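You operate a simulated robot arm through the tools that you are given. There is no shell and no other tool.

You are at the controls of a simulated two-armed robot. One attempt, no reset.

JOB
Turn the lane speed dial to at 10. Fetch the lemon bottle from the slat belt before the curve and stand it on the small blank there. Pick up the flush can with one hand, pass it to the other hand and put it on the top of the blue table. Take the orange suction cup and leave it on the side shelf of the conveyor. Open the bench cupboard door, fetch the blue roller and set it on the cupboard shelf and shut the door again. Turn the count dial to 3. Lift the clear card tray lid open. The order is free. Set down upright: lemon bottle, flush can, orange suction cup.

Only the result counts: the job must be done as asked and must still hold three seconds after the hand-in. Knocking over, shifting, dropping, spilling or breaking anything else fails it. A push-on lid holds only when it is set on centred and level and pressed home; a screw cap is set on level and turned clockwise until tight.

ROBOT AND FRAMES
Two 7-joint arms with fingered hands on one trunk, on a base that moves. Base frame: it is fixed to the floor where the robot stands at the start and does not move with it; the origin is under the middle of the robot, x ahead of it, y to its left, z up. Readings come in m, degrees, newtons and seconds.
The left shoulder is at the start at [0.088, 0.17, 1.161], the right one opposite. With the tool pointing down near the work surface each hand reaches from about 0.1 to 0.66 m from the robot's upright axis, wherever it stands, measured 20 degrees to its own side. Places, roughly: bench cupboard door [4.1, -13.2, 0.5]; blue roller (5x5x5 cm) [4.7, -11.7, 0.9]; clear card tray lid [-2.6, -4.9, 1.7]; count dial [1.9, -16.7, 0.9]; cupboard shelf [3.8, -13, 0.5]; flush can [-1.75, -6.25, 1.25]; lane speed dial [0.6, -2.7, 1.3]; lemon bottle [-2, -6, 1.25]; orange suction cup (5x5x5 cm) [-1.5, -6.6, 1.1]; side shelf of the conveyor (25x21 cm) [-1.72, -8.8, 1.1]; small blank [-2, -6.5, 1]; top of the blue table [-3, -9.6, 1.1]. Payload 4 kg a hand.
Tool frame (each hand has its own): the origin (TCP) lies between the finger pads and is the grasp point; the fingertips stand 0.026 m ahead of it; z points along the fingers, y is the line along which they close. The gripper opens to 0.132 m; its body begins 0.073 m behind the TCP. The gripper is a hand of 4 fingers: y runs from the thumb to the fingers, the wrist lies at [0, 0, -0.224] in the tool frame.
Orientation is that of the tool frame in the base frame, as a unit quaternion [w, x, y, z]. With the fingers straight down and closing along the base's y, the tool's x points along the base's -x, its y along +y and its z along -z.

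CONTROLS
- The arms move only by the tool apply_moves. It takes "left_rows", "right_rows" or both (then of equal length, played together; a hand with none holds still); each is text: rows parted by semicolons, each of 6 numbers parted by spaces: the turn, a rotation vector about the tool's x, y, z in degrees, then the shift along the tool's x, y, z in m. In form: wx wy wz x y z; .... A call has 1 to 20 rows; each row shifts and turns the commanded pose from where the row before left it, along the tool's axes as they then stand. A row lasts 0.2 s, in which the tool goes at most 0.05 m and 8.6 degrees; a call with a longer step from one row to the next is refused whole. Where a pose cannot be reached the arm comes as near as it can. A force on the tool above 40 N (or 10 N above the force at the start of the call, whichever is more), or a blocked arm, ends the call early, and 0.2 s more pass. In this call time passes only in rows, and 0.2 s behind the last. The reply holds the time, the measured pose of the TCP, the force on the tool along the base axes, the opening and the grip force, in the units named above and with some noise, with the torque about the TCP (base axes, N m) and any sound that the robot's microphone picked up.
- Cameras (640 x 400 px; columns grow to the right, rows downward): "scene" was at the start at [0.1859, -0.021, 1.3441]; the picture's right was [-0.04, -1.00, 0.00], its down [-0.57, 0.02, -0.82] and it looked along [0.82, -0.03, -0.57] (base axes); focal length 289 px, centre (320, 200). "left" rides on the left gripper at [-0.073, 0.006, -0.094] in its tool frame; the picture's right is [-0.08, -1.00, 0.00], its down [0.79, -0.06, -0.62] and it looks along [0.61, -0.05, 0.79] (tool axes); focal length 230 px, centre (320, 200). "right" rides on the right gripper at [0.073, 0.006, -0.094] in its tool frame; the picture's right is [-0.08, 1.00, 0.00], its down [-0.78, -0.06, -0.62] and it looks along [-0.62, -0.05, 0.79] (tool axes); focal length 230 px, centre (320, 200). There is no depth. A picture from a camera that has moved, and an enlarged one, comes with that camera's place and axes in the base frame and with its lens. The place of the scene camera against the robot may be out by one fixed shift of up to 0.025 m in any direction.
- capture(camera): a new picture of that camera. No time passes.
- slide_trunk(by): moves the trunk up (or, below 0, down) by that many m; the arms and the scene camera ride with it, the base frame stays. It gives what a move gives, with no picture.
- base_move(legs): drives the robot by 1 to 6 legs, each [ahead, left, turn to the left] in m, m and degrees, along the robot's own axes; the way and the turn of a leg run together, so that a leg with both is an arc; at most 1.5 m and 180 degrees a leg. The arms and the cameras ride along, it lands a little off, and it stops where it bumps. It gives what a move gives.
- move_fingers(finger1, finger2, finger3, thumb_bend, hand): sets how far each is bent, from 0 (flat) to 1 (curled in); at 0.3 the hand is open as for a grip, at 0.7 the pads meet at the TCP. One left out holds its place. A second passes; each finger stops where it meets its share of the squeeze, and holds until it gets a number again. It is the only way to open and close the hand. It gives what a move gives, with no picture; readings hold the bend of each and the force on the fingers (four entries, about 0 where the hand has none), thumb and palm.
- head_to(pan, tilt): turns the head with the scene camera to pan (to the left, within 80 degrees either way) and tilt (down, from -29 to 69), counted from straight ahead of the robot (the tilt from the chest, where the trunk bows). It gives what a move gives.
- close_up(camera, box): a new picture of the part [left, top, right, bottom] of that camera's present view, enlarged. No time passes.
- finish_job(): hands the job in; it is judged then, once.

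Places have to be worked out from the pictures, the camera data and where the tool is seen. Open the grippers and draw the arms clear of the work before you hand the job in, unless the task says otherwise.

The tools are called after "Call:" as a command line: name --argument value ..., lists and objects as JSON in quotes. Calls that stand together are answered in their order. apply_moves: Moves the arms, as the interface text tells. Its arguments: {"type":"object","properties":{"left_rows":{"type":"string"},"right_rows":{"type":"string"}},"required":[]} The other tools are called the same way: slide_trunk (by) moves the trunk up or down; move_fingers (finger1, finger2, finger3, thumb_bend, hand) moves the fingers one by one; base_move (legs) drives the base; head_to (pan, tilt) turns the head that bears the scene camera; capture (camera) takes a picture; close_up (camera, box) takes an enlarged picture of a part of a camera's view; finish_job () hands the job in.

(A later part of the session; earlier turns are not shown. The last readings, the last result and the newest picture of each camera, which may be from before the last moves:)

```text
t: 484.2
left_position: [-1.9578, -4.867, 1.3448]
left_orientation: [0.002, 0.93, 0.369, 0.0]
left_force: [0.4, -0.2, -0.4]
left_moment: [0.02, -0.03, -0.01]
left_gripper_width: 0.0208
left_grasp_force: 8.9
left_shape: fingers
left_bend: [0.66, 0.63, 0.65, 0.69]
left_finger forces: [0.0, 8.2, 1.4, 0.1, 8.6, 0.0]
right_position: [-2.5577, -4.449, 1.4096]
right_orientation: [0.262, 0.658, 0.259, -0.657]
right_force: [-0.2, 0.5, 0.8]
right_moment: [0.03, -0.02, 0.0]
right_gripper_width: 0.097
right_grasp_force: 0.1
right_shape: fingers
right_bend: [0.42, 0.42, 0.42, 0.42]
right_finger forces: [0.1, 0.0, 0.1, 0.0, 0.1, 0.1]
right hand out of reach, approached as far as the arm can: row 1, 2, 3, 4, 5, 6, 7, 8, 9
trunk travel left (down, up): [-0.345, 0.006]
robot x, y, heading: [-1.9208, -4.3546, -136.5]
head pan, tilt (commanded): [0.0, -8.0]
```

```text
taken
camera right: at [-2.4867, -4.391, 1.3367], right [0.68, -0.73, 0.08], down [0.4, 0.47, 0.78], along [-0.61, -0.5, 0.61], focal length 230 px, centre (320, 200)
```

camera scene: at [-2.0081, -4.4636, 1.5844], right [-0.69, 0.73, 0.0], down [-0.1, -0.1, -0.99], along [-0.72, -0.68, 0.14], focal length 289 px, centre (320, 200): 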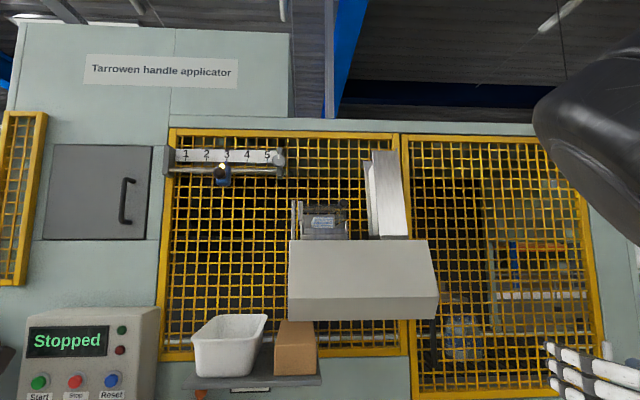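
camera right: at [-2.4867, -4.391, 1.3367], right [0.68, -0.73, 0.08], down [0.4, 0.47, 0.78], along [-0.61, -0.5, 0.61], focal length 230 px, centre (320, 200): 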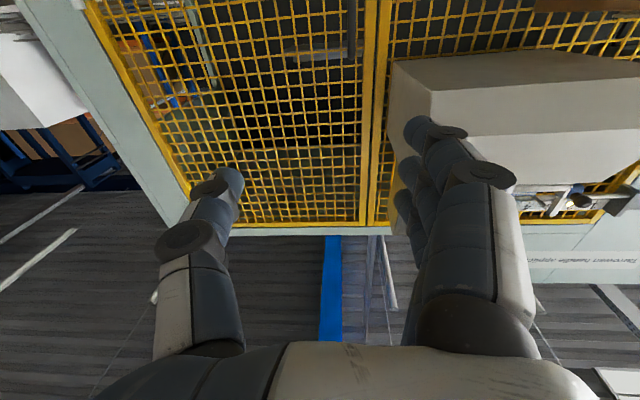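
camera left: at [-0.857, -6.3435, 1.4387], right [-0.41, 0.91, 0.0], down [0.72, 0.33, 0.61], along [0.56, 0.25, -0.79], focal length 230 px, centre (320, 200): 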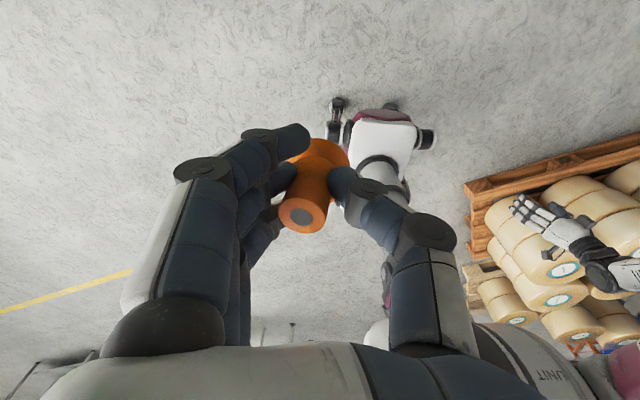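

The right arm now has its elbow out to the right again. I'll shift the base 0.25 m left so the lid lies on the right arm's side, then raise the hand to look at lid and knob.

Call:
base_move --legs '[[0, 0.25, 1.3]]'

Call:
apply_moves --right_rows "0 0 0 -0.04 0 0; 0 0 0 -0.04 0 0; 0 0 0 -0.04 0.02 0; 0 0 0 -0.04 0.02 0; 0 0 0 -0.04 0.02 0; 0 0 0 0 0 0"

Call:
capture --camera "right"

Call:
capture --camera "scene"

```text
t: 487.0
left_position: [-1.7678, -5.0488, 1.345]
left_orientation: [0.0, 0.925, 0.381, -0.001]
left_force: [-0.4, -0.5, -0.6]
left_moment: [0.02, 0.02, -0.01]
left_gripper_width: 0.0208
left_grasp_force: 9.0
left_shape: fingers
left_bend: [0.66, 0.63, 0.65, 0.69]
left_finger forces: [0.0, 8.2, 1.4, 0.0, 8.5, 0.1]
right_position: [-2.38, -4.6474, 1.41]
right_orientation: [0.271, 0.654, 0.267, -0.654]
right_force: [0.5, 0.4, -1.0]
right_moment: [-0.01, 0.02, 0.02]
right_gripper_width: 0.0971
right_grasp_force: 0.0
right_shape: fingers
right_bend: [0.42, 0.42, 0.42, 0.42]
right_finger forces: [0.1, 0.0, 0.1, 0.1, 0.1, 0.1]
trunk travel left (down, up): [-0.345, 0.006]
robot x, y, heading: [-1.7466, -4.5388, -135.0]
head pan, tilt (commanded): [0.0, -8.0]
```

```text
t: 488.4
left_position: [-1.7672, -5.0478, 1.3445]
left_orientation: [0.001, 0.925, 0.381, -0.002]
left_force: [-0.5, 0.1, -0.3]
left_moment: [0.01, -0.03, 0.05]
left_gripper_width: 0.0209
left_grasp_force: 9.6
left_shape: fingers
left_bend: [0.66, 0.63, 0.65, 0.69]
left_finger forces: [0.0, 8.2, 1.4, 0.1, 8.5, 0.0]
right_position: [-2.4113, -4.6671, 1.5877]
right_orientation: [0.289, 0.664, 0.243, -0.646]
right_force: [-0.3, -0.6, 0.6]
right_moment: [-0.01, -0.01, 0.01]
right_gripper_width: 0.0969
right_grasp_force: 0.1
right_shape: fingers
right_bend: [0.42, 0.42, 0.42, 0.42]
right_finger forces: [0.1, 0.0, 0.1, 0.0, 0.0, 0.1]
right hand out of reach, approached as far as the arm can: row 3, 4, 5
trunk travel left (down, up): [-0.345, 0.006]
robot x, y, heading: [-1.7434, -4.539, -135.0]
head pan, tilt (commanded): [0.0, -8.0]
```

```text
taken
camera right: at [-2.3368, -4.6097, 1.5148], right [0.69, -0.71, 0.15], down [0.36, 0.51, 0.78], along [-0.63, -0.48, 0.61], focal length 230 px, centre (320, 200)
```

right: 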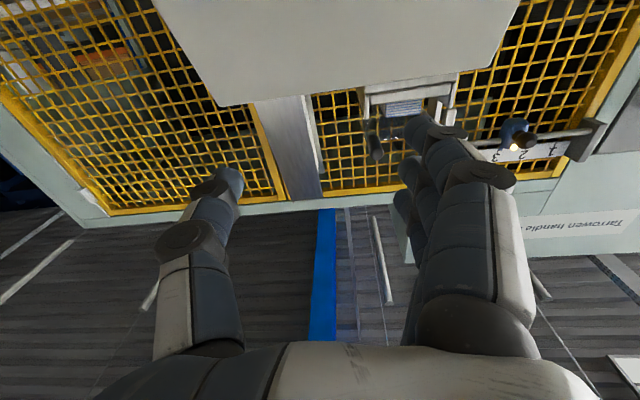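

```text
taken
camera scene: at [-1.8297, -4.646, 1.5845], right [-0.71, 0.71, 0.0], down [-0.1, -0.1, -0.99], along [-0.7, -0.7, 0.14], focal length 289 px, centre (320, 200)
```

scene: 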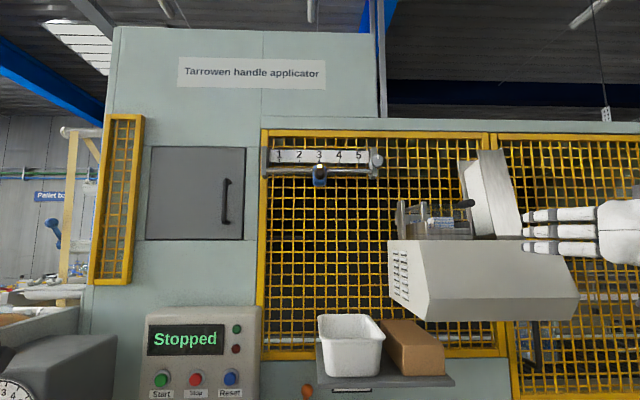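

Good views from both cameras. Zooming to understand the lid, knob and the panel beside it.

Call:
close_up --camera "scene" --box '[370, 140, 570, 265]'

Call:
close_up --camera "right" --box '[330, 50, 490, 170]'

```text
3.20 times, centred on (470, 202) of scene
camera zoom: at [-1.8297, -4.646, 1.5845], right [-0.71, 0.71, 0.0], down [-0.1, -0.1, -0.99], along [-0.7, -0.7, 0.14], focal length 925 px, centre (-160, 192)
```

zoom: 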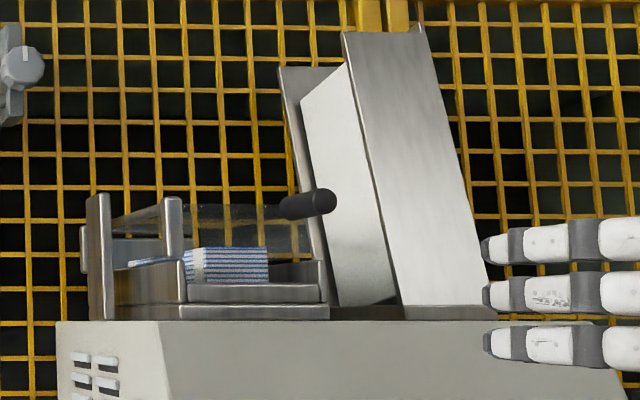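

```text
3.33 times, centred on (410, 110) of right
camera zoom: at [-2.3368, -4.6097, 1.5148], right [0.69, -0.71, 0.15], down [0.36, 0.51, 0.78], along [-0.63, -0.48, 0.61], focal length 767 px, centre (20, 500)
```

zoom: 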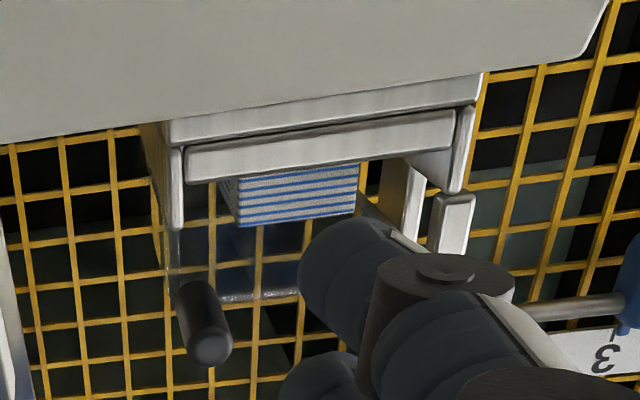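

The lid's black handle is a 6 cm rod sticking toward me: tip at a≈1.659, n≈-5.206, z≈1.67, hinge near a≈1.757. I'll lift it from below with the closed finger tips, hand pitched slightly up. First close the fingers, move the base 8 cm nearer and pitch the hand.

Call:
move_fingers --hand "right" --finger1 0.7 --finger2 0.7 --finger3 0.7 --thumb_bend 0.7

Call:
apply_moves --right_rows "0 0 0 0.03 0 0; 0 0 0 0.02 0 0; 0 -6 0 0 0 0; 0 -7 0 0 0 0; 0 -7 0 0 0 0; 0 0 0 0 0 0"

Call:
base_move --legs '[[0.08, 0, 0]]'

Call:
capture --camera "scene"

Call:
capture --camera "right"

```text
t: 489.4
left_position: [-1.7686, -5.0488, 1.3457]
left_orientation: [0.001, 0.925, 0.381, 0.0]
left_force: [0.5, -1.0, -0.4]
left_moment: [0.0, 0.01, -0.01]
left_gripper_width: 0.0208
left_grasp_force: 9.2
left_shape: fingers
left_bend: [0.66, 0.63, 0.65, 0.69]
left_finger forces: [0.0, 8.2, 1.4, 0.0, 8.6, 0.0]
right_position: [-2.4109, -4.6658, 1.5892]
right_orientation: [0.289, 0.664, 0.241, -0.646]
right_force: [-0.5, -1.1, 0.6]
right_moment: [0.02, -0.03, -0.01]
right_gripper_width: 0.0148
right_grasp_force: 0.0
right_shape: fingers
right_bend: [0.7, 0.7, 0.7, 0.7]
right_finger forces: [0.0, 0.0, 0.1, 0.1, 0.0, 0.1]
trunk travel left (down, up): [-0.345, 0.006]
robot x, y, heading: [-1.7401, -4.5388, -135.2]
head pan, tilt (commanded): [0.0, -8.0]
```

```text
t: 490.8
left_position: [-1.7675, -5.0476, 1.3453]
left_orientation: [0.001, 0.925, 0.381, 0.0]
left_force: [0.4, 0.9, 0.3]
left_moment: [0.0, 0.03, 0.02]
left_gripper_width: 0.0209
left_grasp_force: 8.8
left_shape: fingers
left_bend: [0.66, 0.63, 0.65, 0.69]
left_finger forces: [0.0, 8.2, 1.3, 0.0, 8.4, 0.0]
right_position: [-2.4005, -4.6717, 1.5469]
right_orientation: [-0.318, -0.533, -0.199, 0.758]
right_force: [-0.3, 0.4, 0.1]
right_moment: [0.01, 0.02, 0.0]
right_gripper_width: 0.0143
right_grasp_force: 0.0
right_shape: fingers
right_bend: [0.7, 0.7, 0.7, 0.7]
right_finger forces: [0.0, 0.0, 0.0, 0.0, 0.1, 0.0]
trunk travel left (down, up): [-0.345, 0.006]
robot x, y, heading: [-1.7447, -4.5393, -135.0]
head pan, tilt (commanded): [0.0, -8.0]
```

```text
t: 491.9
left_position: [-1.8246, -5.1042, 1.3452]
left_orientation: [0.001, 0.925, 0.38, 0.0]
left_force: [0.2, -0.7, -0.3]
left_moment: [0.01, -0.02, -0.01]
left_gripper_width: 0.0208
left_grasp_force: 8.6
left_shape: fingers
left_bend: [0.66, 0.63, 0.65, 0.69]
left_finger forces: [0.1, 8.2, 1.4, 0.1, 8.5, 0.1]
right_position: [-2.4589, -4.7288, 1.5416]
right_orientation: [-0.317, -0.537, -0.201, 0.756]
right_force: [-0.7, -0.7, 0.2]
right_moment: [0.01, 0.0, -0.02]
right_gripper_width: 0.0145
right_grasp_force: 0.1
right_shape: fingers
right_bend: [0.7, 0.7, 0.7, 0.7]
right_finger forces: [0.0, 0.0, 0.0, 0.0, 0.0, 0.0]
trunk travel left (down, up): [-0.345, 0.006]
robot x, y, heading: [-1.7978, -4.595, -135.0]
head pan, tilt (commanded): [0.0, -8.0]
```

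```text
taken
camera scene: at [-1.8858, -4.7021, 1.5844], right [-0.71, 0.71, 0.0], down [-0.1, -0.1, -0.99], along [-0.7, -0.7, 0.14], focal length 289 px, centre (320, 200)
```

scene: 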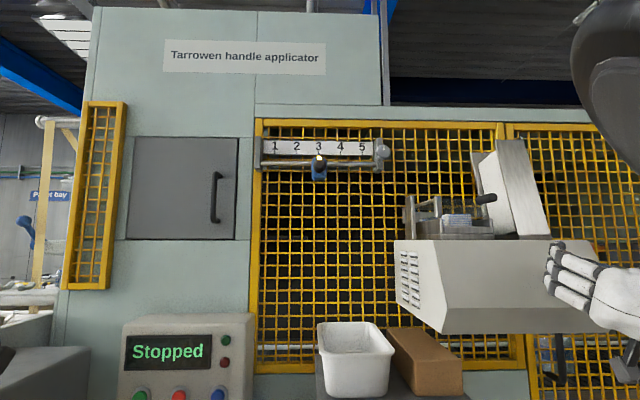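

```text
taken
camera right: at [-2.407, -4.6923, 1.4413], right [0.71, -0.7, 0.11], down [0.55, 0.65, 0.52], along [-0.44, -0.31, 0.84], focal length 230 px, centre (320, 200)
```

right: 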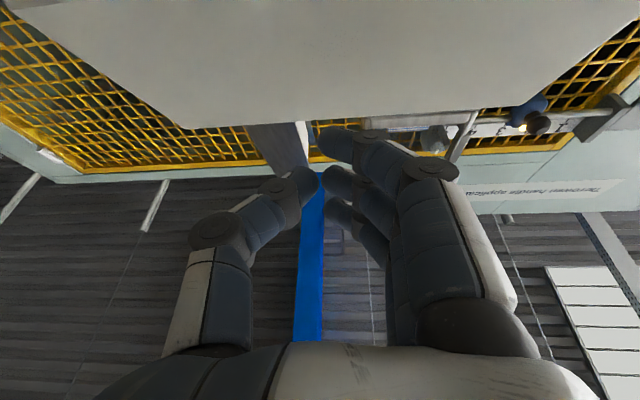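

I'll use just the middle finger as a probe so the rest of the hand stays clear of the box: curl the others in.

Call:
move_fingers --hand "right" --finger1 1.0 --finger2 0.45 --finger3 1.0 --thumb_bend 1.0

Call:
capture --camera "right"

Call:
close_up --camera "scene" --box '[380, 140, 640, 340]'

```text
t: 492.9
left_position: [-1.8236, -5.1027, 1.3446]
left_orientation: [0.001, 0.925, 0.381, 0.0]
left_force: [-0.7, 0.1, 0.2]
left_moment: [-0.01, -0.01, 0.03]
left_gripper_width: 0.0209
left_grasp_force: 8.7
left_shape: fingers
left_bend: [0.66, 0.63, 0.65, 0.69]
left_finger forces: [0.0, 8.2, 1.4, 0.0, 8.5, 0.1]
right_position: [-2.4602, -4.7269, 1.5409]
right_orientation: [-0.317, -0.539, -0.198, 0.755]
right_force: [0.4, 0.0, 0.2]
right_moment: [-0.01, 0.0, 0.0]
right_gripper_width: 0.0393
right_grasp_force: 0.0
right_shape: fingers
right_bend: [1.0, 0.45, 1.0, 1.0]
right_finger forces: [0.0, 0.1, 0.0, 0.0, 0.0, 0.0]
trunk travel left (down, up): [-0.345, 0.006]
robot x, y, heading: [-1.7989, -4.5992, -135.2]
head pan, tilt (commanded): [0.0, -8.0]
```

```text
taken
camera right: at [-2.4077, -4.6903, 1.4407], right [0.71, -0.7, 0.12], down [0.55, 0.65, 0.52], along [-0.44, -0.31, 0.84], focal length 230 px, centre (320, 200)
```

right: 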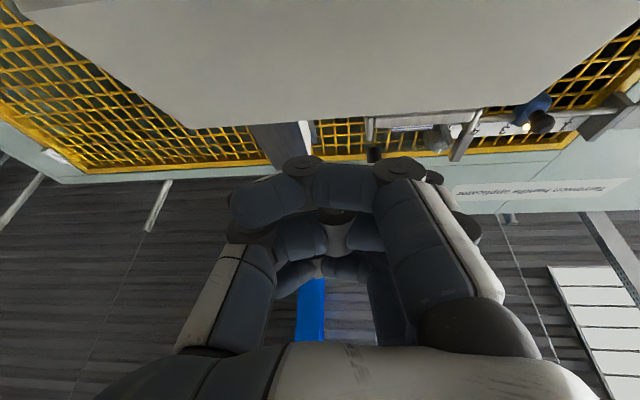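

```text
2.00 times, centred on (510, 240) of scene
camera zoom: at [-1.8853, -4.7017, 1.5845], right [-0.71, 0.71, 0.0], down [-0.1, -0.1, -0.99], along [-0.7, -0.7, 0.14], focal length 578 px, centre (-60, 120)
```

zoom: 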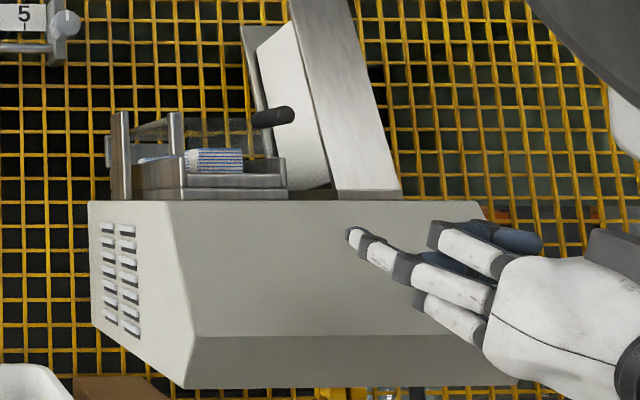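

The pointing finger looks good; its tip is near (1.65, -5.116, 1.556). Handle: a≈1.654, n -5.177…-5.234, z≈1.662; box front edge at n≈-5.185, z 1.586. I'll raise the hand, then slide the finger horizontally under the handle.

Call:
apply_moves --right_rows "0 0 0 -0.03 0 0; 0 0 0 -0.03 0 0; 0 0 0 -0.012 0.004 0; 0 0 0 0.01 0.003 0.027; 0 0 0 0.01 0 0.027; 0 0 0 0 0 0"

Call:
close_up --camera "scene" --box '[380, 120, 600, 300]'

Call:
capture --camera "right"

```text
t: 494.3
left_position: [-1.8225, -5.1024, 1.3463]
left_orientation: [0.001, 0.925, 0.38, -0.001]
left_force: [0.0, -0.8, -0.5]
left_moment: [-0.02, 0.05, 0.0]
left_gripper_width: 0.0209
left_grasp_force: 9.3
left_shape: fingers
left_bend: [0.66, 0.63, 0.65, 0.69]
left_finger forces: [0.1, 8.2, 1.4, 0.0, 8.5, 0.0]
right_position: [-2.4837, -4.7409, 1.6101]
right_orientation: [-0.322, -0.54, -0.185, 0.756]
right_force: [0.6, 0.4, 0.7]
right_moment: [-0.01, -0.01, 0.03]
right_gripper_width: 0.0393
right_grasp_force: 0.0
right_shape: fingers
right_bend: [1.0, 0.45, 1.0, 1.0]
right_finger forces: [0.0, 0.0, 0.0, 0.0, 0.1, 0.0]
trunk travel left (down, up): [-0.345, 0.006]
robot x, y, heading: [-1.7987, -4.5992, -134.9]
head pan, tilt (commanded): [0.0, -8.0]
```

```text
2.22 times, centred on (490, 210) of scene
camera zoom: at [-1.8841, -4.7007, 1.5846], right [-0.71, 0.71, 0.0], down [-0.1, -0.1, -0.99], along [-0.7, -0.7, 0.14], focal length 642 px, centre (-58, 178)
```

zoom: 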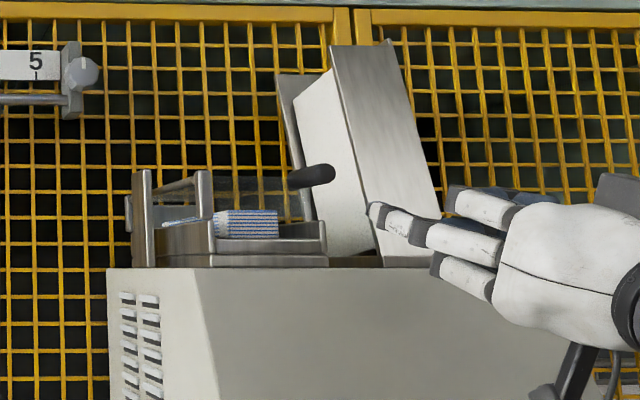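

```text
taken
camera right: at [-2.4303, -4.7083, 1.51], right [0.7, -0.7, 0.14], down [0.55, 0.66, 0.51], along [-0.45, -0.28, 0.85], focal length 230 px, centre (320, 200)
```

right: 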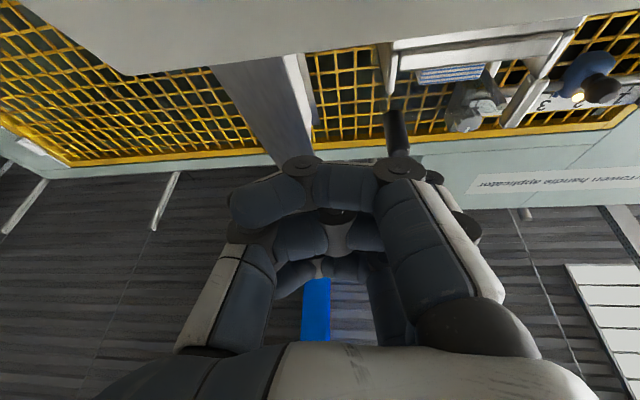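

Finger tip is at about the right height and ~1 cm right of the handle. Sliding forward 6 cm under it.

Call:
apply_moves --right_rows "0 0 0 0.007 0.008 0.02; 0 0 0 0.007 0.004 0.02; 0 0 0 0.007 0 0.02; 0 0 0 0 0 0"

Call:
close_up --camera "scene" --box '[380, 120, 600, 300]'

Call:
capture --camera "right"

```text
t: 495.3
left_position: [-1.8229, -5.1038, 1.3455]
left_orientation: [0.001, 0.925, 0.38, -0.001]
left_force: [0.8, 0.2, 0.2]
left_moment: [0.0, 0.03, 0.01]
left_gripper_width: 0.0209
left_grasp_force: 8.7
left_shape: fingers
left_bend: [0.66, 0.63, 0.65, 0.69]
left_finger forces: [0.1, 8.2, 1.4, 0.1, 8.5, 0.0]
right_position: [-2.5191, -4.7986, 1.6143]
right_orientation: [-0.317, -0.538, -0.192, 0.757]
right_force: [-0.5, -0.2, -0.3]
right_moment: [0.01, -0.01, 0.04]
right_gripper_width: 0.0392
right_grasp_force: 0.1
right_shape: fingers
right_bend: [1.0, 0.45, 1.0, 1.0]
right_finger forces: [0.0, 0.0, 0.0, 0.1, 0.1, 0.1]
trunk travel left (down, up): [-0.345, 0.006]
robot x, y, heading: [-1.7955, -4.5921, -135.3]
head pan, tilt (commanded): [0.0, -8.0]
```

```text
2.22 times, centred on (490, 210) of scene
camera zoom: at [-1.8845, -4.7009, 1.5846], right [-0.71, 0.71, 0.0], down [-0.1, -0.1, -0.99], along [-0.7, -0.7, 0.14], focal length 642 px, centre (-58, 178)
```

zoom: 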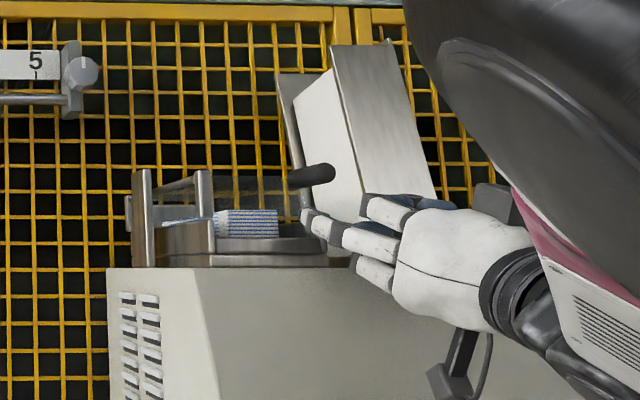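

```text
taken
camera right: at [-2.4666, -4.7641, 1.5125], right [0.7, -0.7, 0.12], down [0.56, 0.65, 0.52], along [-0.44, -0.3, 0.85], focal length 230 px, centre (320, 200)
```

right: 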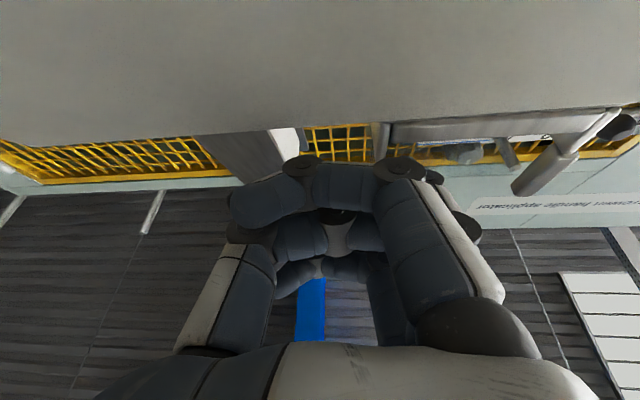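

The finger is right under the handle. Lifting along an arc around the hinge, first half.

Call:
apply_moves --right_rows "0 0 0 -0.0122 0.0005 0.0045; 0 0 0 -0.0221 0.0014 0.008; 0 0 0 -0.0221 0.0014 0.008; 0 0 0 -0.0184 0.0132 0.0065; 0 0 0 -0.0184 0.0132 0.0065; 0 0 0 0 0 0"

Call:
close_up --camera "scene" --box '[380, 100, 600, 280]'

```text
t: 496.7
left_position: [-1.8236, -5.1038, 1.3455]
left_orientation: [0.002, 0.925, 0.38, -0.001]
left_force: [-0.1, -0.6, 0.6]
left_moment: [-0.01, 0.0, 0.02]
left_gripper_width: 0.0206
left_grasp_force: 9.1
left_shape: fingers
left_bend: [0.66, 0.63, 0.65, 0.69]
left_finger forces: [0.1, 8.3, 1.4, 0.0, 8.5, 0.0]
right_position: [-2.5059, -4.8213, 1.7063]
right_orientation: [-0.317, -0.544, -0.194, 0.753]
right_force: [0.9, -2.1, -3.7]
right_moment: [0.33, 0.16, 0.06]
right_gripper_width: 0.0393
right_grasp_force: 2.2
right_shape: fingers
right_bend: [1.0, 0.42, 1.0, 1.0]
right_finger forces: [0.0, 5.0, 0.0, 0.0, 0.1, 0.0]
trunk travel left (down, up): [-0.345, 0.006]
robot x, y, heading: [-1.8027, -4.5959, -135.0]
head pan, tilt (commanded): [0.0, -8.0]
```

```text
2.22 times, centred on (490, 190) of scene
camera zoom: at [-1.8857, -4.7019, 1.5844], right [-0.71, 0.71, 0.0], down [-0.1, -0.1, -0.99], along [-0.7, -0.7, 0.14], focal length 642 px, centre (-58, 222)
```

zoom: 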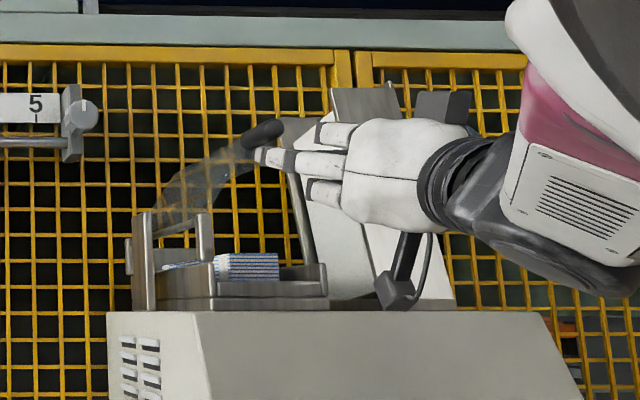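

The lid is lifting (about 45°). Continuing the arc up and to the left past vertical.

Call:
apply_moves --right_rows "0 0 0 -0.0184 0.0132 0.0065; 0 0 0 -0.0098 0.0209 0.0032; 0 0 0 -0.0098 0.0209 0.0032; 0 0 0 -0.0017 0.0241 0.0002; 0 0 0 0 0 0"

Call:
close_up --camera "scene" --box '[380, 80, 600, 260]'

```text
t: 498.1
left_position: [-1.8238, -5.1026, 1.3461]
left_orientation: [0.002, 0.925, 0.381, -0.001]
left_force: [-0.2, -0.3, 0.2]
left_moment: [-0.02, -0.02, 0.0]
left_gripper_width: 0.0205
left_grasp_force: 8.8
left_shape: fingers
left_bend: [0.66, 0.63, 0.65, 0.69]
left_finger forces: [0.0, 8.3, 1.5, 0.0, 8.5, 0.0]
right_position: [-2.4771, -4.8496, 1.7483]
right_orientation: [-0.325, -0.554, -0.166, 0.748]
right_force: [0.0, -0.7, 0.0]
right_moment: [0.02, -0.02, 0.01]
right_gripper_width: 0.0394
right_grasp_force: 0.1
right_shape: fingers
right_bend: [1.0, 0.45, 1.0, 1.0]
right_finger forces: [0.0, 0.0, 0.1, 0.1, 0.0, 0.0]
trunk travel left (down, up): [-0.345, 0.006]
robot x, y, heading: [-1.7977, -4.5955, -135.0]
head pan, tilt (commanded): [0.0, -8.0]
stopped in row 5 (right hand): the arm was blocked; the commanded pose is now the measured one
```

```text
2.22 times, centred on (490, 170) of scene
camera zoom: at [-1.8853, -4.701, 1.5845], right [-0.71, 0.71, 0.0], down [-0.1, -0.1, -0.99], along [-0.7, -0.7, 0.14], focal length 642 px, centre (-58, 267)
```

zoom: 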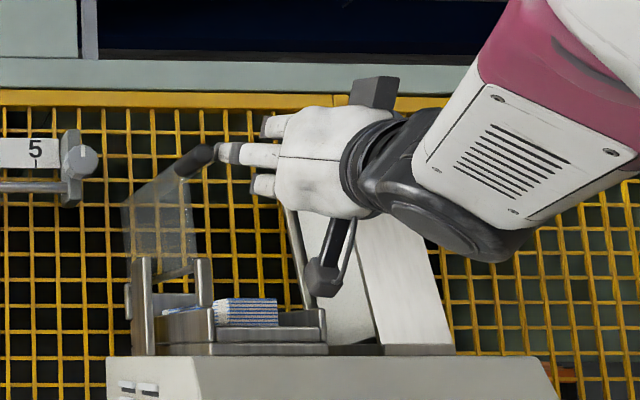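

The lid stands about vertical now (handle at a≈1.744, z≈1.758). My arm has reached a limit, so I'll push it further over by strafing the base 5 cm left.

Call:
base_move --legs '[[0, 0.05, 0]]'

Call:
close_up --camera "scene" --box '[360, 80, 580, 260]'

```text
t: 499.2
left_position: [-1.7884, -5.1367, 1.3466]
left_orientation: [0.002, 0.925, 0.38, -0.002]
left_force: [-0.1, 0.4, -0.7]
left_moment: [-0.03, 0.01, 0.02]
left_gripper_width: 0.0209
left_grasp_force: 9.1
left_shape: fingers
left_bend: [0.66, 0.63, 0.65, 0.69]
left_finger forces: [0.0, 8.2, 1.5, 0.0, 8.4, 0.1]
right_position: [-2.4423, -4.8815, 1.7509]
right_orientation: [-0.326, -0.553, -0.165, 0.749]
right_force: [-5.9, 8.1, 11.5]
right_moment: [-0.35, -0.45, 0.16]
right_gripper_width: 0.0395
right_grasp_force: 6.3
right_shape: fingers
right_bend: [1.0, 0.48, 1.0, 1.0]
right_finger forces: [0.0, 14.0, 0.0, 0.0, 0.0, 0.0]
trunk travel left (down, up): [-0.345, 0.006]
robot x, y, heading: [-1.7677, -4.6298, -135.0]
head pan, tilt (commanded): [0.0, -8.0]
```

```text
2.22 times, centred on (470, 170) of scene
camera zoom: at [-1.8504, -4.7339, 1.5847], right [-0.71, 0.71, 0.0], down [-0.1, -0.1, -0.99], along [-0.7, -0.7, 0.14], focal length 642 px, centre (-13, 267)
```

zoom: 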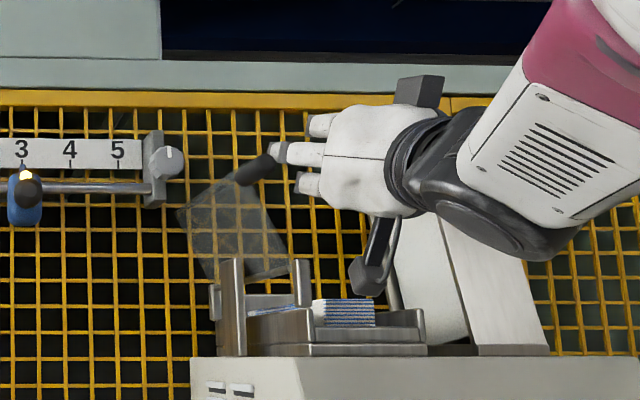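

The lid leans past vertical to the left, against its stop (14 N on the finger). Retracting the finger to the right and back.

Call:
apply_moves --right_rows "0 0 0 0 -0.02 0; 0 0 0 0 -0.03 0; 0 0 0 0 -0.02 -0.03; 0 0 0 0 0 -0.04; 0 0 0 0 0 -0.045; 0 0 0 0 0 -0.045; 0 0 0 0 0 0"

Call:
close_up --camera "scene" --box '[360, 80, 580, 260]'

```text
t: 501.0
left_position: [-1.7892, -5.1383, 1.3466]
left_orientation: [0.002, 0.925, 0.38, 0.001]
left_force: [0.0, 0.2, 0.5]
left_moment: [-0.02, 0.01, 0.02]
left_gripper_width: 0.0208
left_grasp_force: 9.4
left_shape: fingers
left_bend: [0.66, 0.63, 0.65, 0.69]
left_finger forces: [0.0, 8.4, 1.5, 0.0, 8.5, 0.0]
right_position: [-2.4386, -4.705, 1.6724]
right_orientation: [-0.341, -0.562, -0.133, 0.742]
right_force: [-0.9, -0.2, -0.4]
right_moment: [-0.03, 0.02, 0.06]
right_gripper_width: 0.0394
right_grasp_force: 0.0
right_shape: fingers
right_bend: [1.0, 0.45, 1.0, 1.0]
right_finger forces: [0.0, 0.0, 0.1, 0.0, 0.1, 0.0]
right hand out of reach, approached as far as the arm can: row 5, 6
trunk travel left (down, up): [-0.345, 0.006]
robot x, y, heading: [-1.7644, -4.6289, -134.8]
head pan, tilt (commanded): [0.0, -8.0]
stopped in row 7 (right hand): the arm was blocked; the commanded pose is now the measured one
```

```text
2.22 times, centred on (470, 170) of scene
camera zoom: at [-1.8506, -4.7361, 1.5845], right [-0.71, 0.71, 0.0], down [-0.1, -0.1, -0.99], along [-0.7, -0.7, 0.14], focal length 642 px, centre (-13, 267)
```

zoom: 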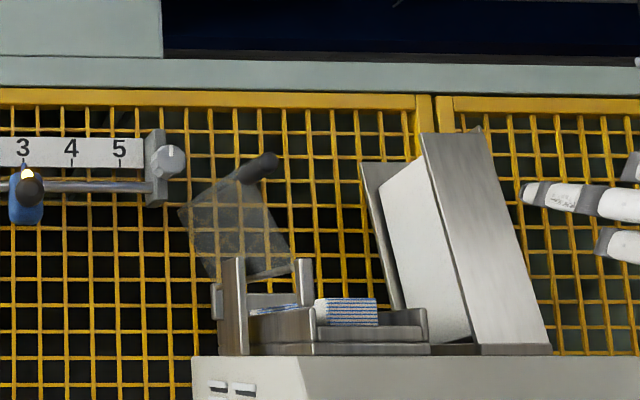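

The lid stays open on its own. I'll back the base off, lower and level the right hand, and rotate it down to its carrying pose.

Call:
base_move --legs '[[-0.3, 0, 0]]'

Call:
apply_moves --right_rows "0 0 0 0.04 -0.02 0; 0 0 0 0.04 -0.02 0; 0 6 0 0.04 -0.01 0; 0 7 0 0.04 0 0; 0 7 0 0.03 0 0; 0 7.5 0 0.0293 0 0; 0 7.5 0 0.0293 0 0; 0 7.5 0 0.0293 0 0; 0 7.5 0 0.0293 0 0; 0 7.5 0 0.0293 0 0; 0 7.5 0 0.0293 0 0; 0 7.5 0 0.0293 0 0; 0 7.5 0 0.0293 0 0; 0 7.5 0 0.0293 0 0; 0 7.5 0 0.0293 0 0; 0 7.5 0 0.0293 0 0; 0 7.5 0 0.0293 0 0; 0 0 0 0 0 0"

Call:
move_fingers --hand "right" --finger1 0.4 --finger2 0.4 --finger3 0.4 --thumb_bend 0.4

Call:
head_to --pan -40 --tilt 15

Call:
capture --camera "scene"

```text
t: 503.0
left_position: [-1.5787, -4.9287, 1.3455]
left_orientation: [0.001, 0.925, 0.379, -0.001]
left_force: [-0.6, 0.4, 0.5]
left_moment: [-0.04, -0.03, 0.01]
left_gripper_width: 0.021
left_grasp_force: 9.1
left_shape: fingers
left_bend: [0.66, 0.63, 0.65, 0.69]
left_finger forces: [0.0, 8.2, 1.4, 0.0, 8.5, 0.0]
right_position: [-2.2263, -4.4934, 1.6738]
right_orientation: [-0.34, -0.562, -0.133, 0.742]
right_force: [0.5, -0.4, -0.5]
right_moment: [0.01, 0.02, 0.01]
right_gripper_width: 0.0395
right_grasp_force: 0.1
right_shape: fingers
right_bend: [1.0, 0.45, 1.0, 1.0]
right_finger forces: [0.1, 0.0, 0.0, 0.1, 0.0, 0.0]
trunk travel left (down, up): [-0.345, 0.006]
robot x, y, heading: [-1.5539, -4.4231, -135.3]
head pan, tilt (commanded): [0.0, -8.0]
```

```text
t: 506.8
left_position: [-1.5798, -4.9289, 1.3455]
left_orientation: [0.001, 0.926, 0.378, -0.001]
left_force: [-0.3, 0.6, -0.5]
left_moment: [-0.02, -0.04, -0.01]
left_gripper_width: 0.0208
left_grasp_force: 8.6
left_shape: fingers
left_bend: [0.66, 0.63, 0.65, 0.69]
left_finger forces: [0.0, 8.2, 1.5, 0.1, 8.5, 0.1]
right_position: [-2.0924, -4.4088, 1.2526]
right_orientation: [0.089, 0.931, 0.353, 0.036]
right_force: [-0.1, 0.6, -0.4]
right_moment: [-0.01, 0.03, 0.03]
right_gripper_width: 0.0391
right_grasp_force: 0.1
right_shape: fingers
right_bend: [1.0, 0.45, 1.0, 1.0]
right_finger forces: [0.0, 0.1, 0.0, 0.1, 0.1, 0.0]
trunk travel left (down, up): [-0.345, 0.006]
robot x, y, heading: [-1.5549, -4.4219, -135.2]
head pan, tilt (commanded): [0.0, -8.0]
```

```text
t: 507.8
left_position: [-1.5799, -4.9294, 1.3455]
left_orientation: [0.001, 0.926, 0.378, -0.001]
left_force: [-0.7, 0.6, -0.3]
left_moment: [-0.01, -0.03, -0.04]
left_gripper_width: 0.0209
left_grasp_force: 9.4
left_shape: fingers
left_bend: [0.66, 0.63, 0.65, 0.69]
left_finger forces: [0.1, 8.3, 1.6, 0.0, 8.5, 0.0]
right_position: [-2.0929, -4.4092, 1.2507]
right_orientation: [0.088, 0.931, 0.352, 0.036]
right_force: [0.3, 0.1, 0.3]
right_moment: [-0.01, 0.0, 0.0]
right_gripper_width: 0.1032
right_grasp_force: 0.2
right_shape: fingers
right_bend: [0.4, 0.4, 0.4, 0.4]
right_finger forces: [0.0, 0.0, 0.1, 0.0, 0.1, 0.1]
trunk travel left (down, up): [-0.345, 0.006]
robot x, y, heading: [-1.5532, -4.4237, -135.1]
head pan, tilt (commanded): [0.0, -8.0]
```

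```text
t: 508.9
left_position: [-1.5794, -4.9291, 1.3461]
left_orientation: [0.001, 0.926, 0.378, -0.001]
left_force: [-1.0, 0.1, -0.7]
left_moment: [0.02, -0.01, 0.0]
left_gripper_width: 0.0209
left_grasp_force: 9.5
left_shape: fingers
left_bend: [0.66, 0.63, 0.65, 0.69]
left_finger forces: [0.1, 8.1, 1.5, 0.0, 8.5, 0.1]
right_position: [-2.0932, -4.4093, 1.2512]
right_orientation: [0.089, 0.931, 0.352, 0.035]
right_force: [1.1, -0.9, 0.9]
right_moment: [-0.02, 0.01, -0.01]
right_gripper_width: 0.1028
right_grasp_force: 0.0
right_shape: fingers
right_bend: [0.4, 0.4, 0.4, 0.4]
right_finger forces: [0.0, 0.0, 0.0, 0.0, 0.1, 0.1]
trunk travel left (down, up): [-0.345, 0.006]
robot x, y, heading: [-1.5529, -4.4228, -135.2]
head pan, tilt (commanded): [-40.0, 15.0]
```

```text
taken
camera scene: at [-1.6714, -4.4742, 1.5481], right [-0.08, 1.0, 0.0], down [0.26, 0.02, -0.97], along [-0.96, -0.08, -0.26], focal length 289 px, centre (320, 200)
```

scene: 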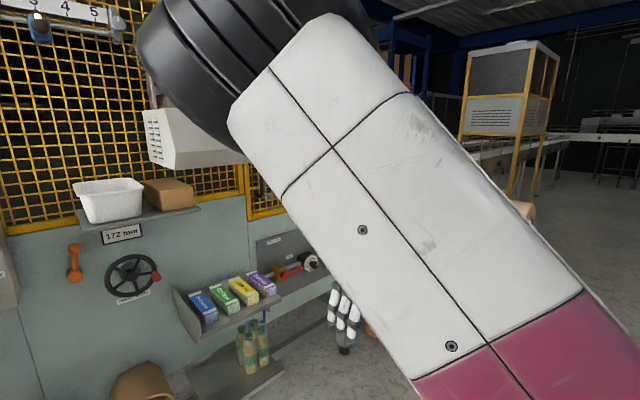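

The lid is open; now to deliver the cup. I'll straighten the right wrist and strafe back along the lane to the corridor by the belt curve.

Call:
apply_moves --right_rows "5.5 0 -1.8 0 0 0; 5.5 0 -1.8 0 -0.02 0.02; 0 0 0 0 0 0"

Call:
base_move --legs '[[0.22, 0.8, 0], [0, 1.4, 0], [0, 1.4, 0], [0, 0.4, 0]]'

Call:
head_to --pan 0 --tilt 15

Call:
capture --camera "scene"

```text
t: 509.7
left_position: [-1.5787, -4.9296, 1.3455]
left_orientation: [0.001, 0.925, 0.379, 0.0]
left_force: [0.1, -0.7, -1.1]
left_moment: [0.02, 0.04, -0.03]
left_gripper_width: 0.0203
left_grasp_force: 9.5
left_shape: fingers
left_bend: [0.66, 0.63, 0.65, 0.69]
left_finger forces: [0.0, 8.3, 1.5, 0.0, 8.5, 0.0]
right_position: [-2.105, -4.3884, 1.2254]
right_orientation: [0.02, 0.93, 0.368, 0.005]
right_force: [0.0, -1.1, 0.7]
right_moment: [-0.03, 0.02, 0.01]
right_gripper_width: 0.1031
right_grasp_force: 0.1
right_shape: fingers
right_bend: [0.4, 0.4, 0.4, 0.4]
right_finger forces: [0.0, 0.0, 0.0, 0.0, 0.0, 0.0]
trunk travel left (down, up): [-0.345, 0.006]
robot x, y, heading: [-1.5522, -4.4199, -135.3]
head pan, tilt (commanded): [-40.0, 15.0]
```

```text
t: 544.9
left_position: [1.0761, -7.9353, 1.3451]
left_orientation: [0.001, 0.927, 0.376, 0.0]
left_force: [0.2, -0.1, -1.1]
left_moment: [0.01, 0.04, -0.01]
left_gripper_width: 0.0207
left_grasp_force: 9.6
left_shape: fingers
left_bend: [0.66, 0.63, 0.65, 0.69]
left_finger forces: [0.0, 8.3, 1.6, 0.0, 8.5, 0.0]
right_position: [0.5527, -7.3922, 1.2231]
right_orientation: [0.02, 0.931, 0.365, 0.007]
right_force: [-0.1, 0.1, 0.3]
right_moment: [0.01, 0.0, 0.01]
right_gripper_width: 0.1032
right_grasp_force: 0.2
right_shape: fingers
right_bend: [0.4, 0.4, 0.4, 0.4]
right_finger forces: [0.0, 0.0, 0.0, 0.0, 0.0, 0.1]
trunk travel left (down, up): [-0.345, 0.006]
robot x, y, heading: [1.105, -7.4256, -135.7]
head pan, tilt (commanded): [-40.0, 15.0]
```

```text
t: 546.0
left_position: [1.0747, -7.9363, 1.3454]
left_orientation: [0.001, 0.927, 0.376, -0.001]
left_force: [0.4, 0.1, -0.2]
left_moment: [0.02, 0.02, -0.01]
left_gripper_width: 0.0208
left_grasp_force: 8.9
left_shape: fingers
left_bend: [0.66, 0.63, 0.65, 0.69]
left_finger forces: [0.0, 8.1, 1.6, 0.0, 8.5, 0.0]
right_position: [0.5522, -7.3899, 1.2226]
right_orientation: [0.022, 0.932, 0.363, 0.008]
right_force: [-0.1, 0.5, 0.0]
right_moment: [0.01, 0.02, 0.0]
right_gripper_width: 0.1035
right_grasp_force: 0.0
right_shape: fingers
right_bend: [0.4, 0.4, 0.4, 0.4]
right_finger forces: [0.1, 0.0, 0.0, 0.1, 0.0, 0.0]
trunk travel left (down, up): [-0.345, 0.006]
robot x, y, heading: [1.1014, -7.4232, -135.6]
head pan, tilt (commanded): [0.0, 15.0]
```

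```text
taken
camera scene: at [1.012, -7.5379, 1.5481], right [-0.7, 0.71, 0.0], down [0.18, 0.18, -0.97], along [-0.69, -0.68, -0.26], focal length 289 px, centre (320, 200)
```

scene: 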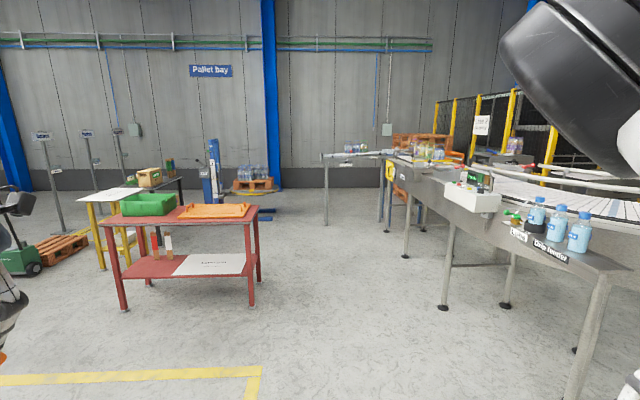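

In the corridor again. Driving forward to n≈-7.1 and turning right to face the side shelf.

Call:
base_move --legs '[[1.4, 0, 0.6], [1.25, 0, 0], [0, 0, -90]]'

Call:
head_to --pan 10 --tilt 20

Call:
capture --camera "scene"

```text
t: 562.5
left_position: [-1.2883, -9.2139, 1.3458]
left_orientation: [0.001, 0.924, -0.382, -0.001]
left_force: [0.0, -0.3, -0.5]
left_moment: [-0.01, -0.01, 0.03]
left_gripper_width: 0.0206
left_grasp_force: 8.9
left_shape: fingers
left_bend: [0.66, 0.63, 0.65, 0.7]
left_finger forces: [0.0, 8.3, 1.4, 0.1, 8.6, 0.0]
right_position: [-0.7509, -8.6821, 1.2213]
right_orientation: [0.022, 0.918, -0.396, -0.01]
right_force: [0.6, 0.0, 0.0]
right_moment: [-0.02, 0.04, 0.03]
right_gripper_width: 0.1033
right_grasp_force: 0.0
right_shape: fingers
right_bend: [0.4, 0.4, 0.4, 0.4]
right_finger forces: [0.0, 0.0, 0.0, 0.1, 0.0, 0.0]
trunk travel left (down, up): [-0.345, 0.006]
robot x, y, heading: [-0.7781, -9.2367, 135.3]
head pan, tilt (commanded): [0.0, 15.0]
```

```text
t: 563.2
left_position: [-1.2867, -9.2149, 1.3446]
left_orientation: [0.0, 0.924, -0.382, -0.001]
left_force: [0.5, 0.6, -1.3]
left_moment: [-0.01, 0.01, 0.01]
left_gripper_width: 0.0206
left_grasp_force: 9.0
left_shape: fingers
left_bend: [0.66, 0.63, 0.65, 0.7]
left_finger forces: [0.0, 8.2, 1.5, 0.0, 8.5, 0.0]
right_position: [-0.7498, -8.6826, 1.2208]
right_orientation: [0.023, 0.918, -0.396, -0.011]
right_force: [0.6, -0.6, 0.0]
right_moment: [0.0, 0.02, 0.01]
right_gripper_width: 0.1035
right_grasp_force: 0.1
right_shape: fingers
right_bend: [0.4, 0.4, 0.4, 0.4]
right_finger forces: [0.1, 0.1, 0.0, 0.0, 0.0, 0.0]
trunk travel left (down, up): [-0.345, 0.006]
robot x, y, heading: [-0.7777, -9.2349, 135.4]
head pan, tilt (commanded): [10.0, 20.0]
```

```text
taken
camera scene: at [-0.8801, -9.1712, 1.5399], right [0.57, 0.82, 0.0], down [0.28, -0.19, -0.94], along [-0.77, 0.54, -0.34], focal length 289 px, centre (320, 200)
```

scene: 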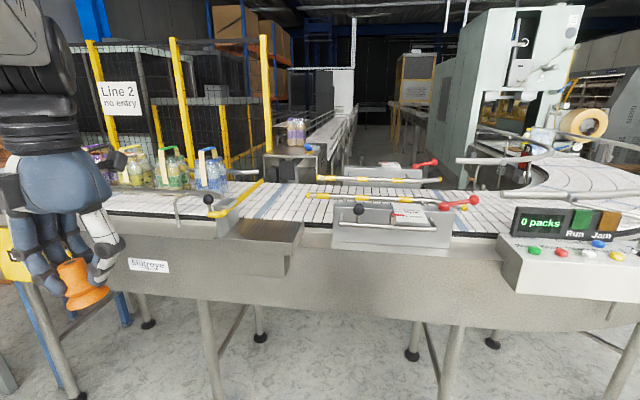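

The side shelf plate is at left front, beside the yellow guard. Zooming in.

Call:
close_up --camera "scene" --box '[140, 160, 360, 300]'

```text
2.86 times, centred on (250, 230) of scene
camera zoom: at [-0.8801, -9.1712, 1.5399], right [0.57, 0.82, 0.0], down [0.28, -0.19, -0.94], along [-0.77, 0.54, -0.34], focal length 826 px, centre (520, 114)
```

zoom: 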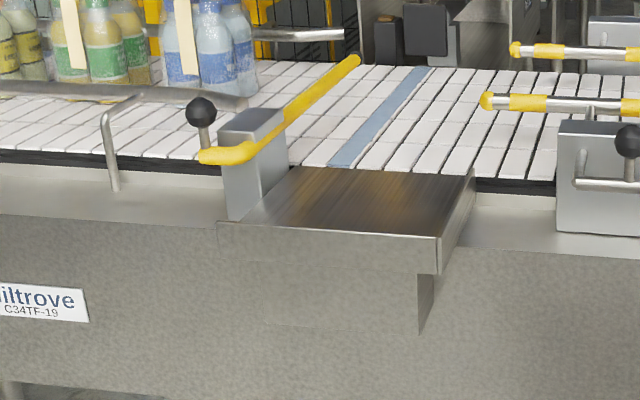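

The shelf spans a 4.90–5.085, n -7.32…-7.57 with its top near z≈1.10; free spot at a≈5.0, n≈-7.425. I'll pull the right hand back, then drive 0.46 m toward the shelf.

Call:
apply_moves --right_rows "0 0 0 0.03 0 0.03; 0 0 0 0.03 0 0.03; 0 0 0 0.03 -0.01 0.03; 0 0 0 0.03 -0.01 0.03; 0 0 0 0.02 0 0.03; 0 0 0 0 0 0"

Call:
base_move --legs '[[0.45, 0, 0]]'

Call:
head_to --pan 25 --tilt 40

Call:
capture --camera "scene"

Call:
capture --camera "left"

```text
t: 564.6
left_position: [-1.2879, -9.215, 1.3455]
left_orientation: [0.0, 0.924, -0.382, -0.001]
left_force: [0.2, -0.3, -0.4]
left_moment: [0.01, 0.03, 0.05]
left_gripper_width: 0.0206
left_grasp_force: 9.3
left_shape: fingers
left_bend: [0.66, 0.63, 0.65, 0.7]
left_finger forces: [0.0, 8.2, 1.4, 0.1, 8.5, 0.0]
right_position: [-0.6457, -8.7756, 1.0693]
right_orientation: [0.022, 0.918, -0.396, -0.009]
right_force: [0.6, 0.4, -0.5]
right_moment: [0.0, 0.01, 0.04]
right_gripper_width: 0.1033
right_grasp_force: 0.1
right_shape: fingers
right_bend: [0.4, 0.4, 0.4, 0.4]
right_finger forces: [0.1, 0.0, 0.0, 0.1, 0.1, 0.0]
trunk travel left (down, up): [-0.345, 0.006]
robot x, y, heading: [-0.7784, -9.2363, 135.3]
head pan, tilt (commanded): [10.0, 20.0]
```

```text
t: 567.3
left_position: [-1.6021, -8.9088, 1.3447]
left_orientation: [0.0, 0.925, -0.38, -0.002]
left_force: [-1.1, -0.1, -0.6]
left_moment: [-0.02, 0.02, 0.0]
left_gripper_width: 0.0206
left_grasp_force: 9.2
left_shape: fingers
left_bend: [0.66, 0.63, 0.65, 0.7]
left_finger forces: [0.0, 8.2, 1.4, 0.0, 8.6, 0.0]
right_position: [-0.9647, -8.4644, 1.0696]
right_orientation: [0.022, 0.92, -0.392, -0.011]
right_force: [-0.3, -0.7, -0.3]
right_moment: [-0.02, -0.01, 0.02]
right_gripper_width: 0.1035
right_grasp_force: 0.3
right_shape: fingers
right_bend: [0.4, 0.4, 0.4, 0.4]
right_finger forces: [0.0, 0.0, 0.1, 0.0, 0.0, 0.0]
trunk travel left (down, up): [-0.345, 0.006]
robot x, y, heading: [-1.0923, -8.9269, 135.6]
head pan, tilt (commanded): [10.0, 20.0]
```

```text
t: 568.1
left_position: [-1.6018, -8.9098, 1.3445]
left_orientation: [-0.001, 0.926, -0.378, 0.0]
left_force: [-1.0, -0.3, -0.4]
left_moment: [0.02, -0.01, 0.01]
left_gripper_width: 0.0204
left_grasp_force: 9.2
left_shape: fingers
left_bend: [0.66, 0.63, 0.65, 0.7]
left_finger forces: [0.1, 8.2, 1.5, 0.0, 8.5, 0.1]
right_position: [-0.9638, -8.465, 1.0698]
right_orientation: [0.022, 0.92, -0.392, -0.01]
right_force: [-0.1, -0.4, 0.1]
right_moment: [0.01, 0.02, -0.03]
right_gripper_width: 0.1035
right_grasp_force: 0.1
right_shape: fingers
right_bend: [0.4, 0.4, 0.4, 0.4]
right_finger forces: [0.0, 0.1, 0.0, 0.1, 0.1, 0.0]
trunk travel left (down, up): [-0.345, 0.006]
robot x, y, heading: [-1.093, -8.9226, 135.9]
head pan, tilt (commanded): [25.0, 40.0]
```

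```text
taken
camera scene: at [-1.1981, -8.872, 1.5253], right [0.48, 0.88, 0.0], down [0.43, -0.23, -0.87], along [-0.77, 0.42, -0.49], focal length 289 px, centre (320, 200)
```

scene: 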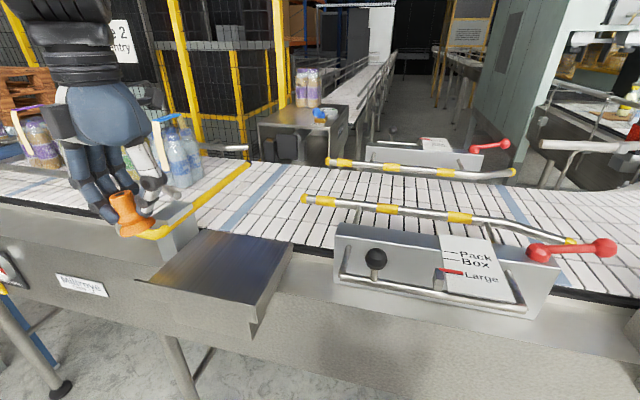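

```text
taken
camera left: at [-1.6593, -8.8632, 1.4374], right [0.64, 0.77, 0.0], down [0.6, -0.51, 0.62], along [0.47, -0.39, -0.79], focal length 230 px, centre (320, 200)
```

left: 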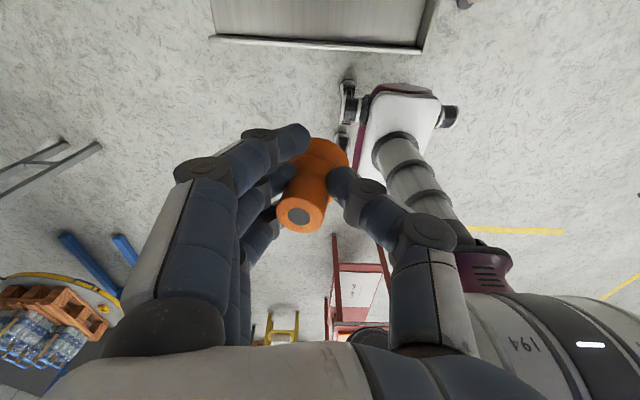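

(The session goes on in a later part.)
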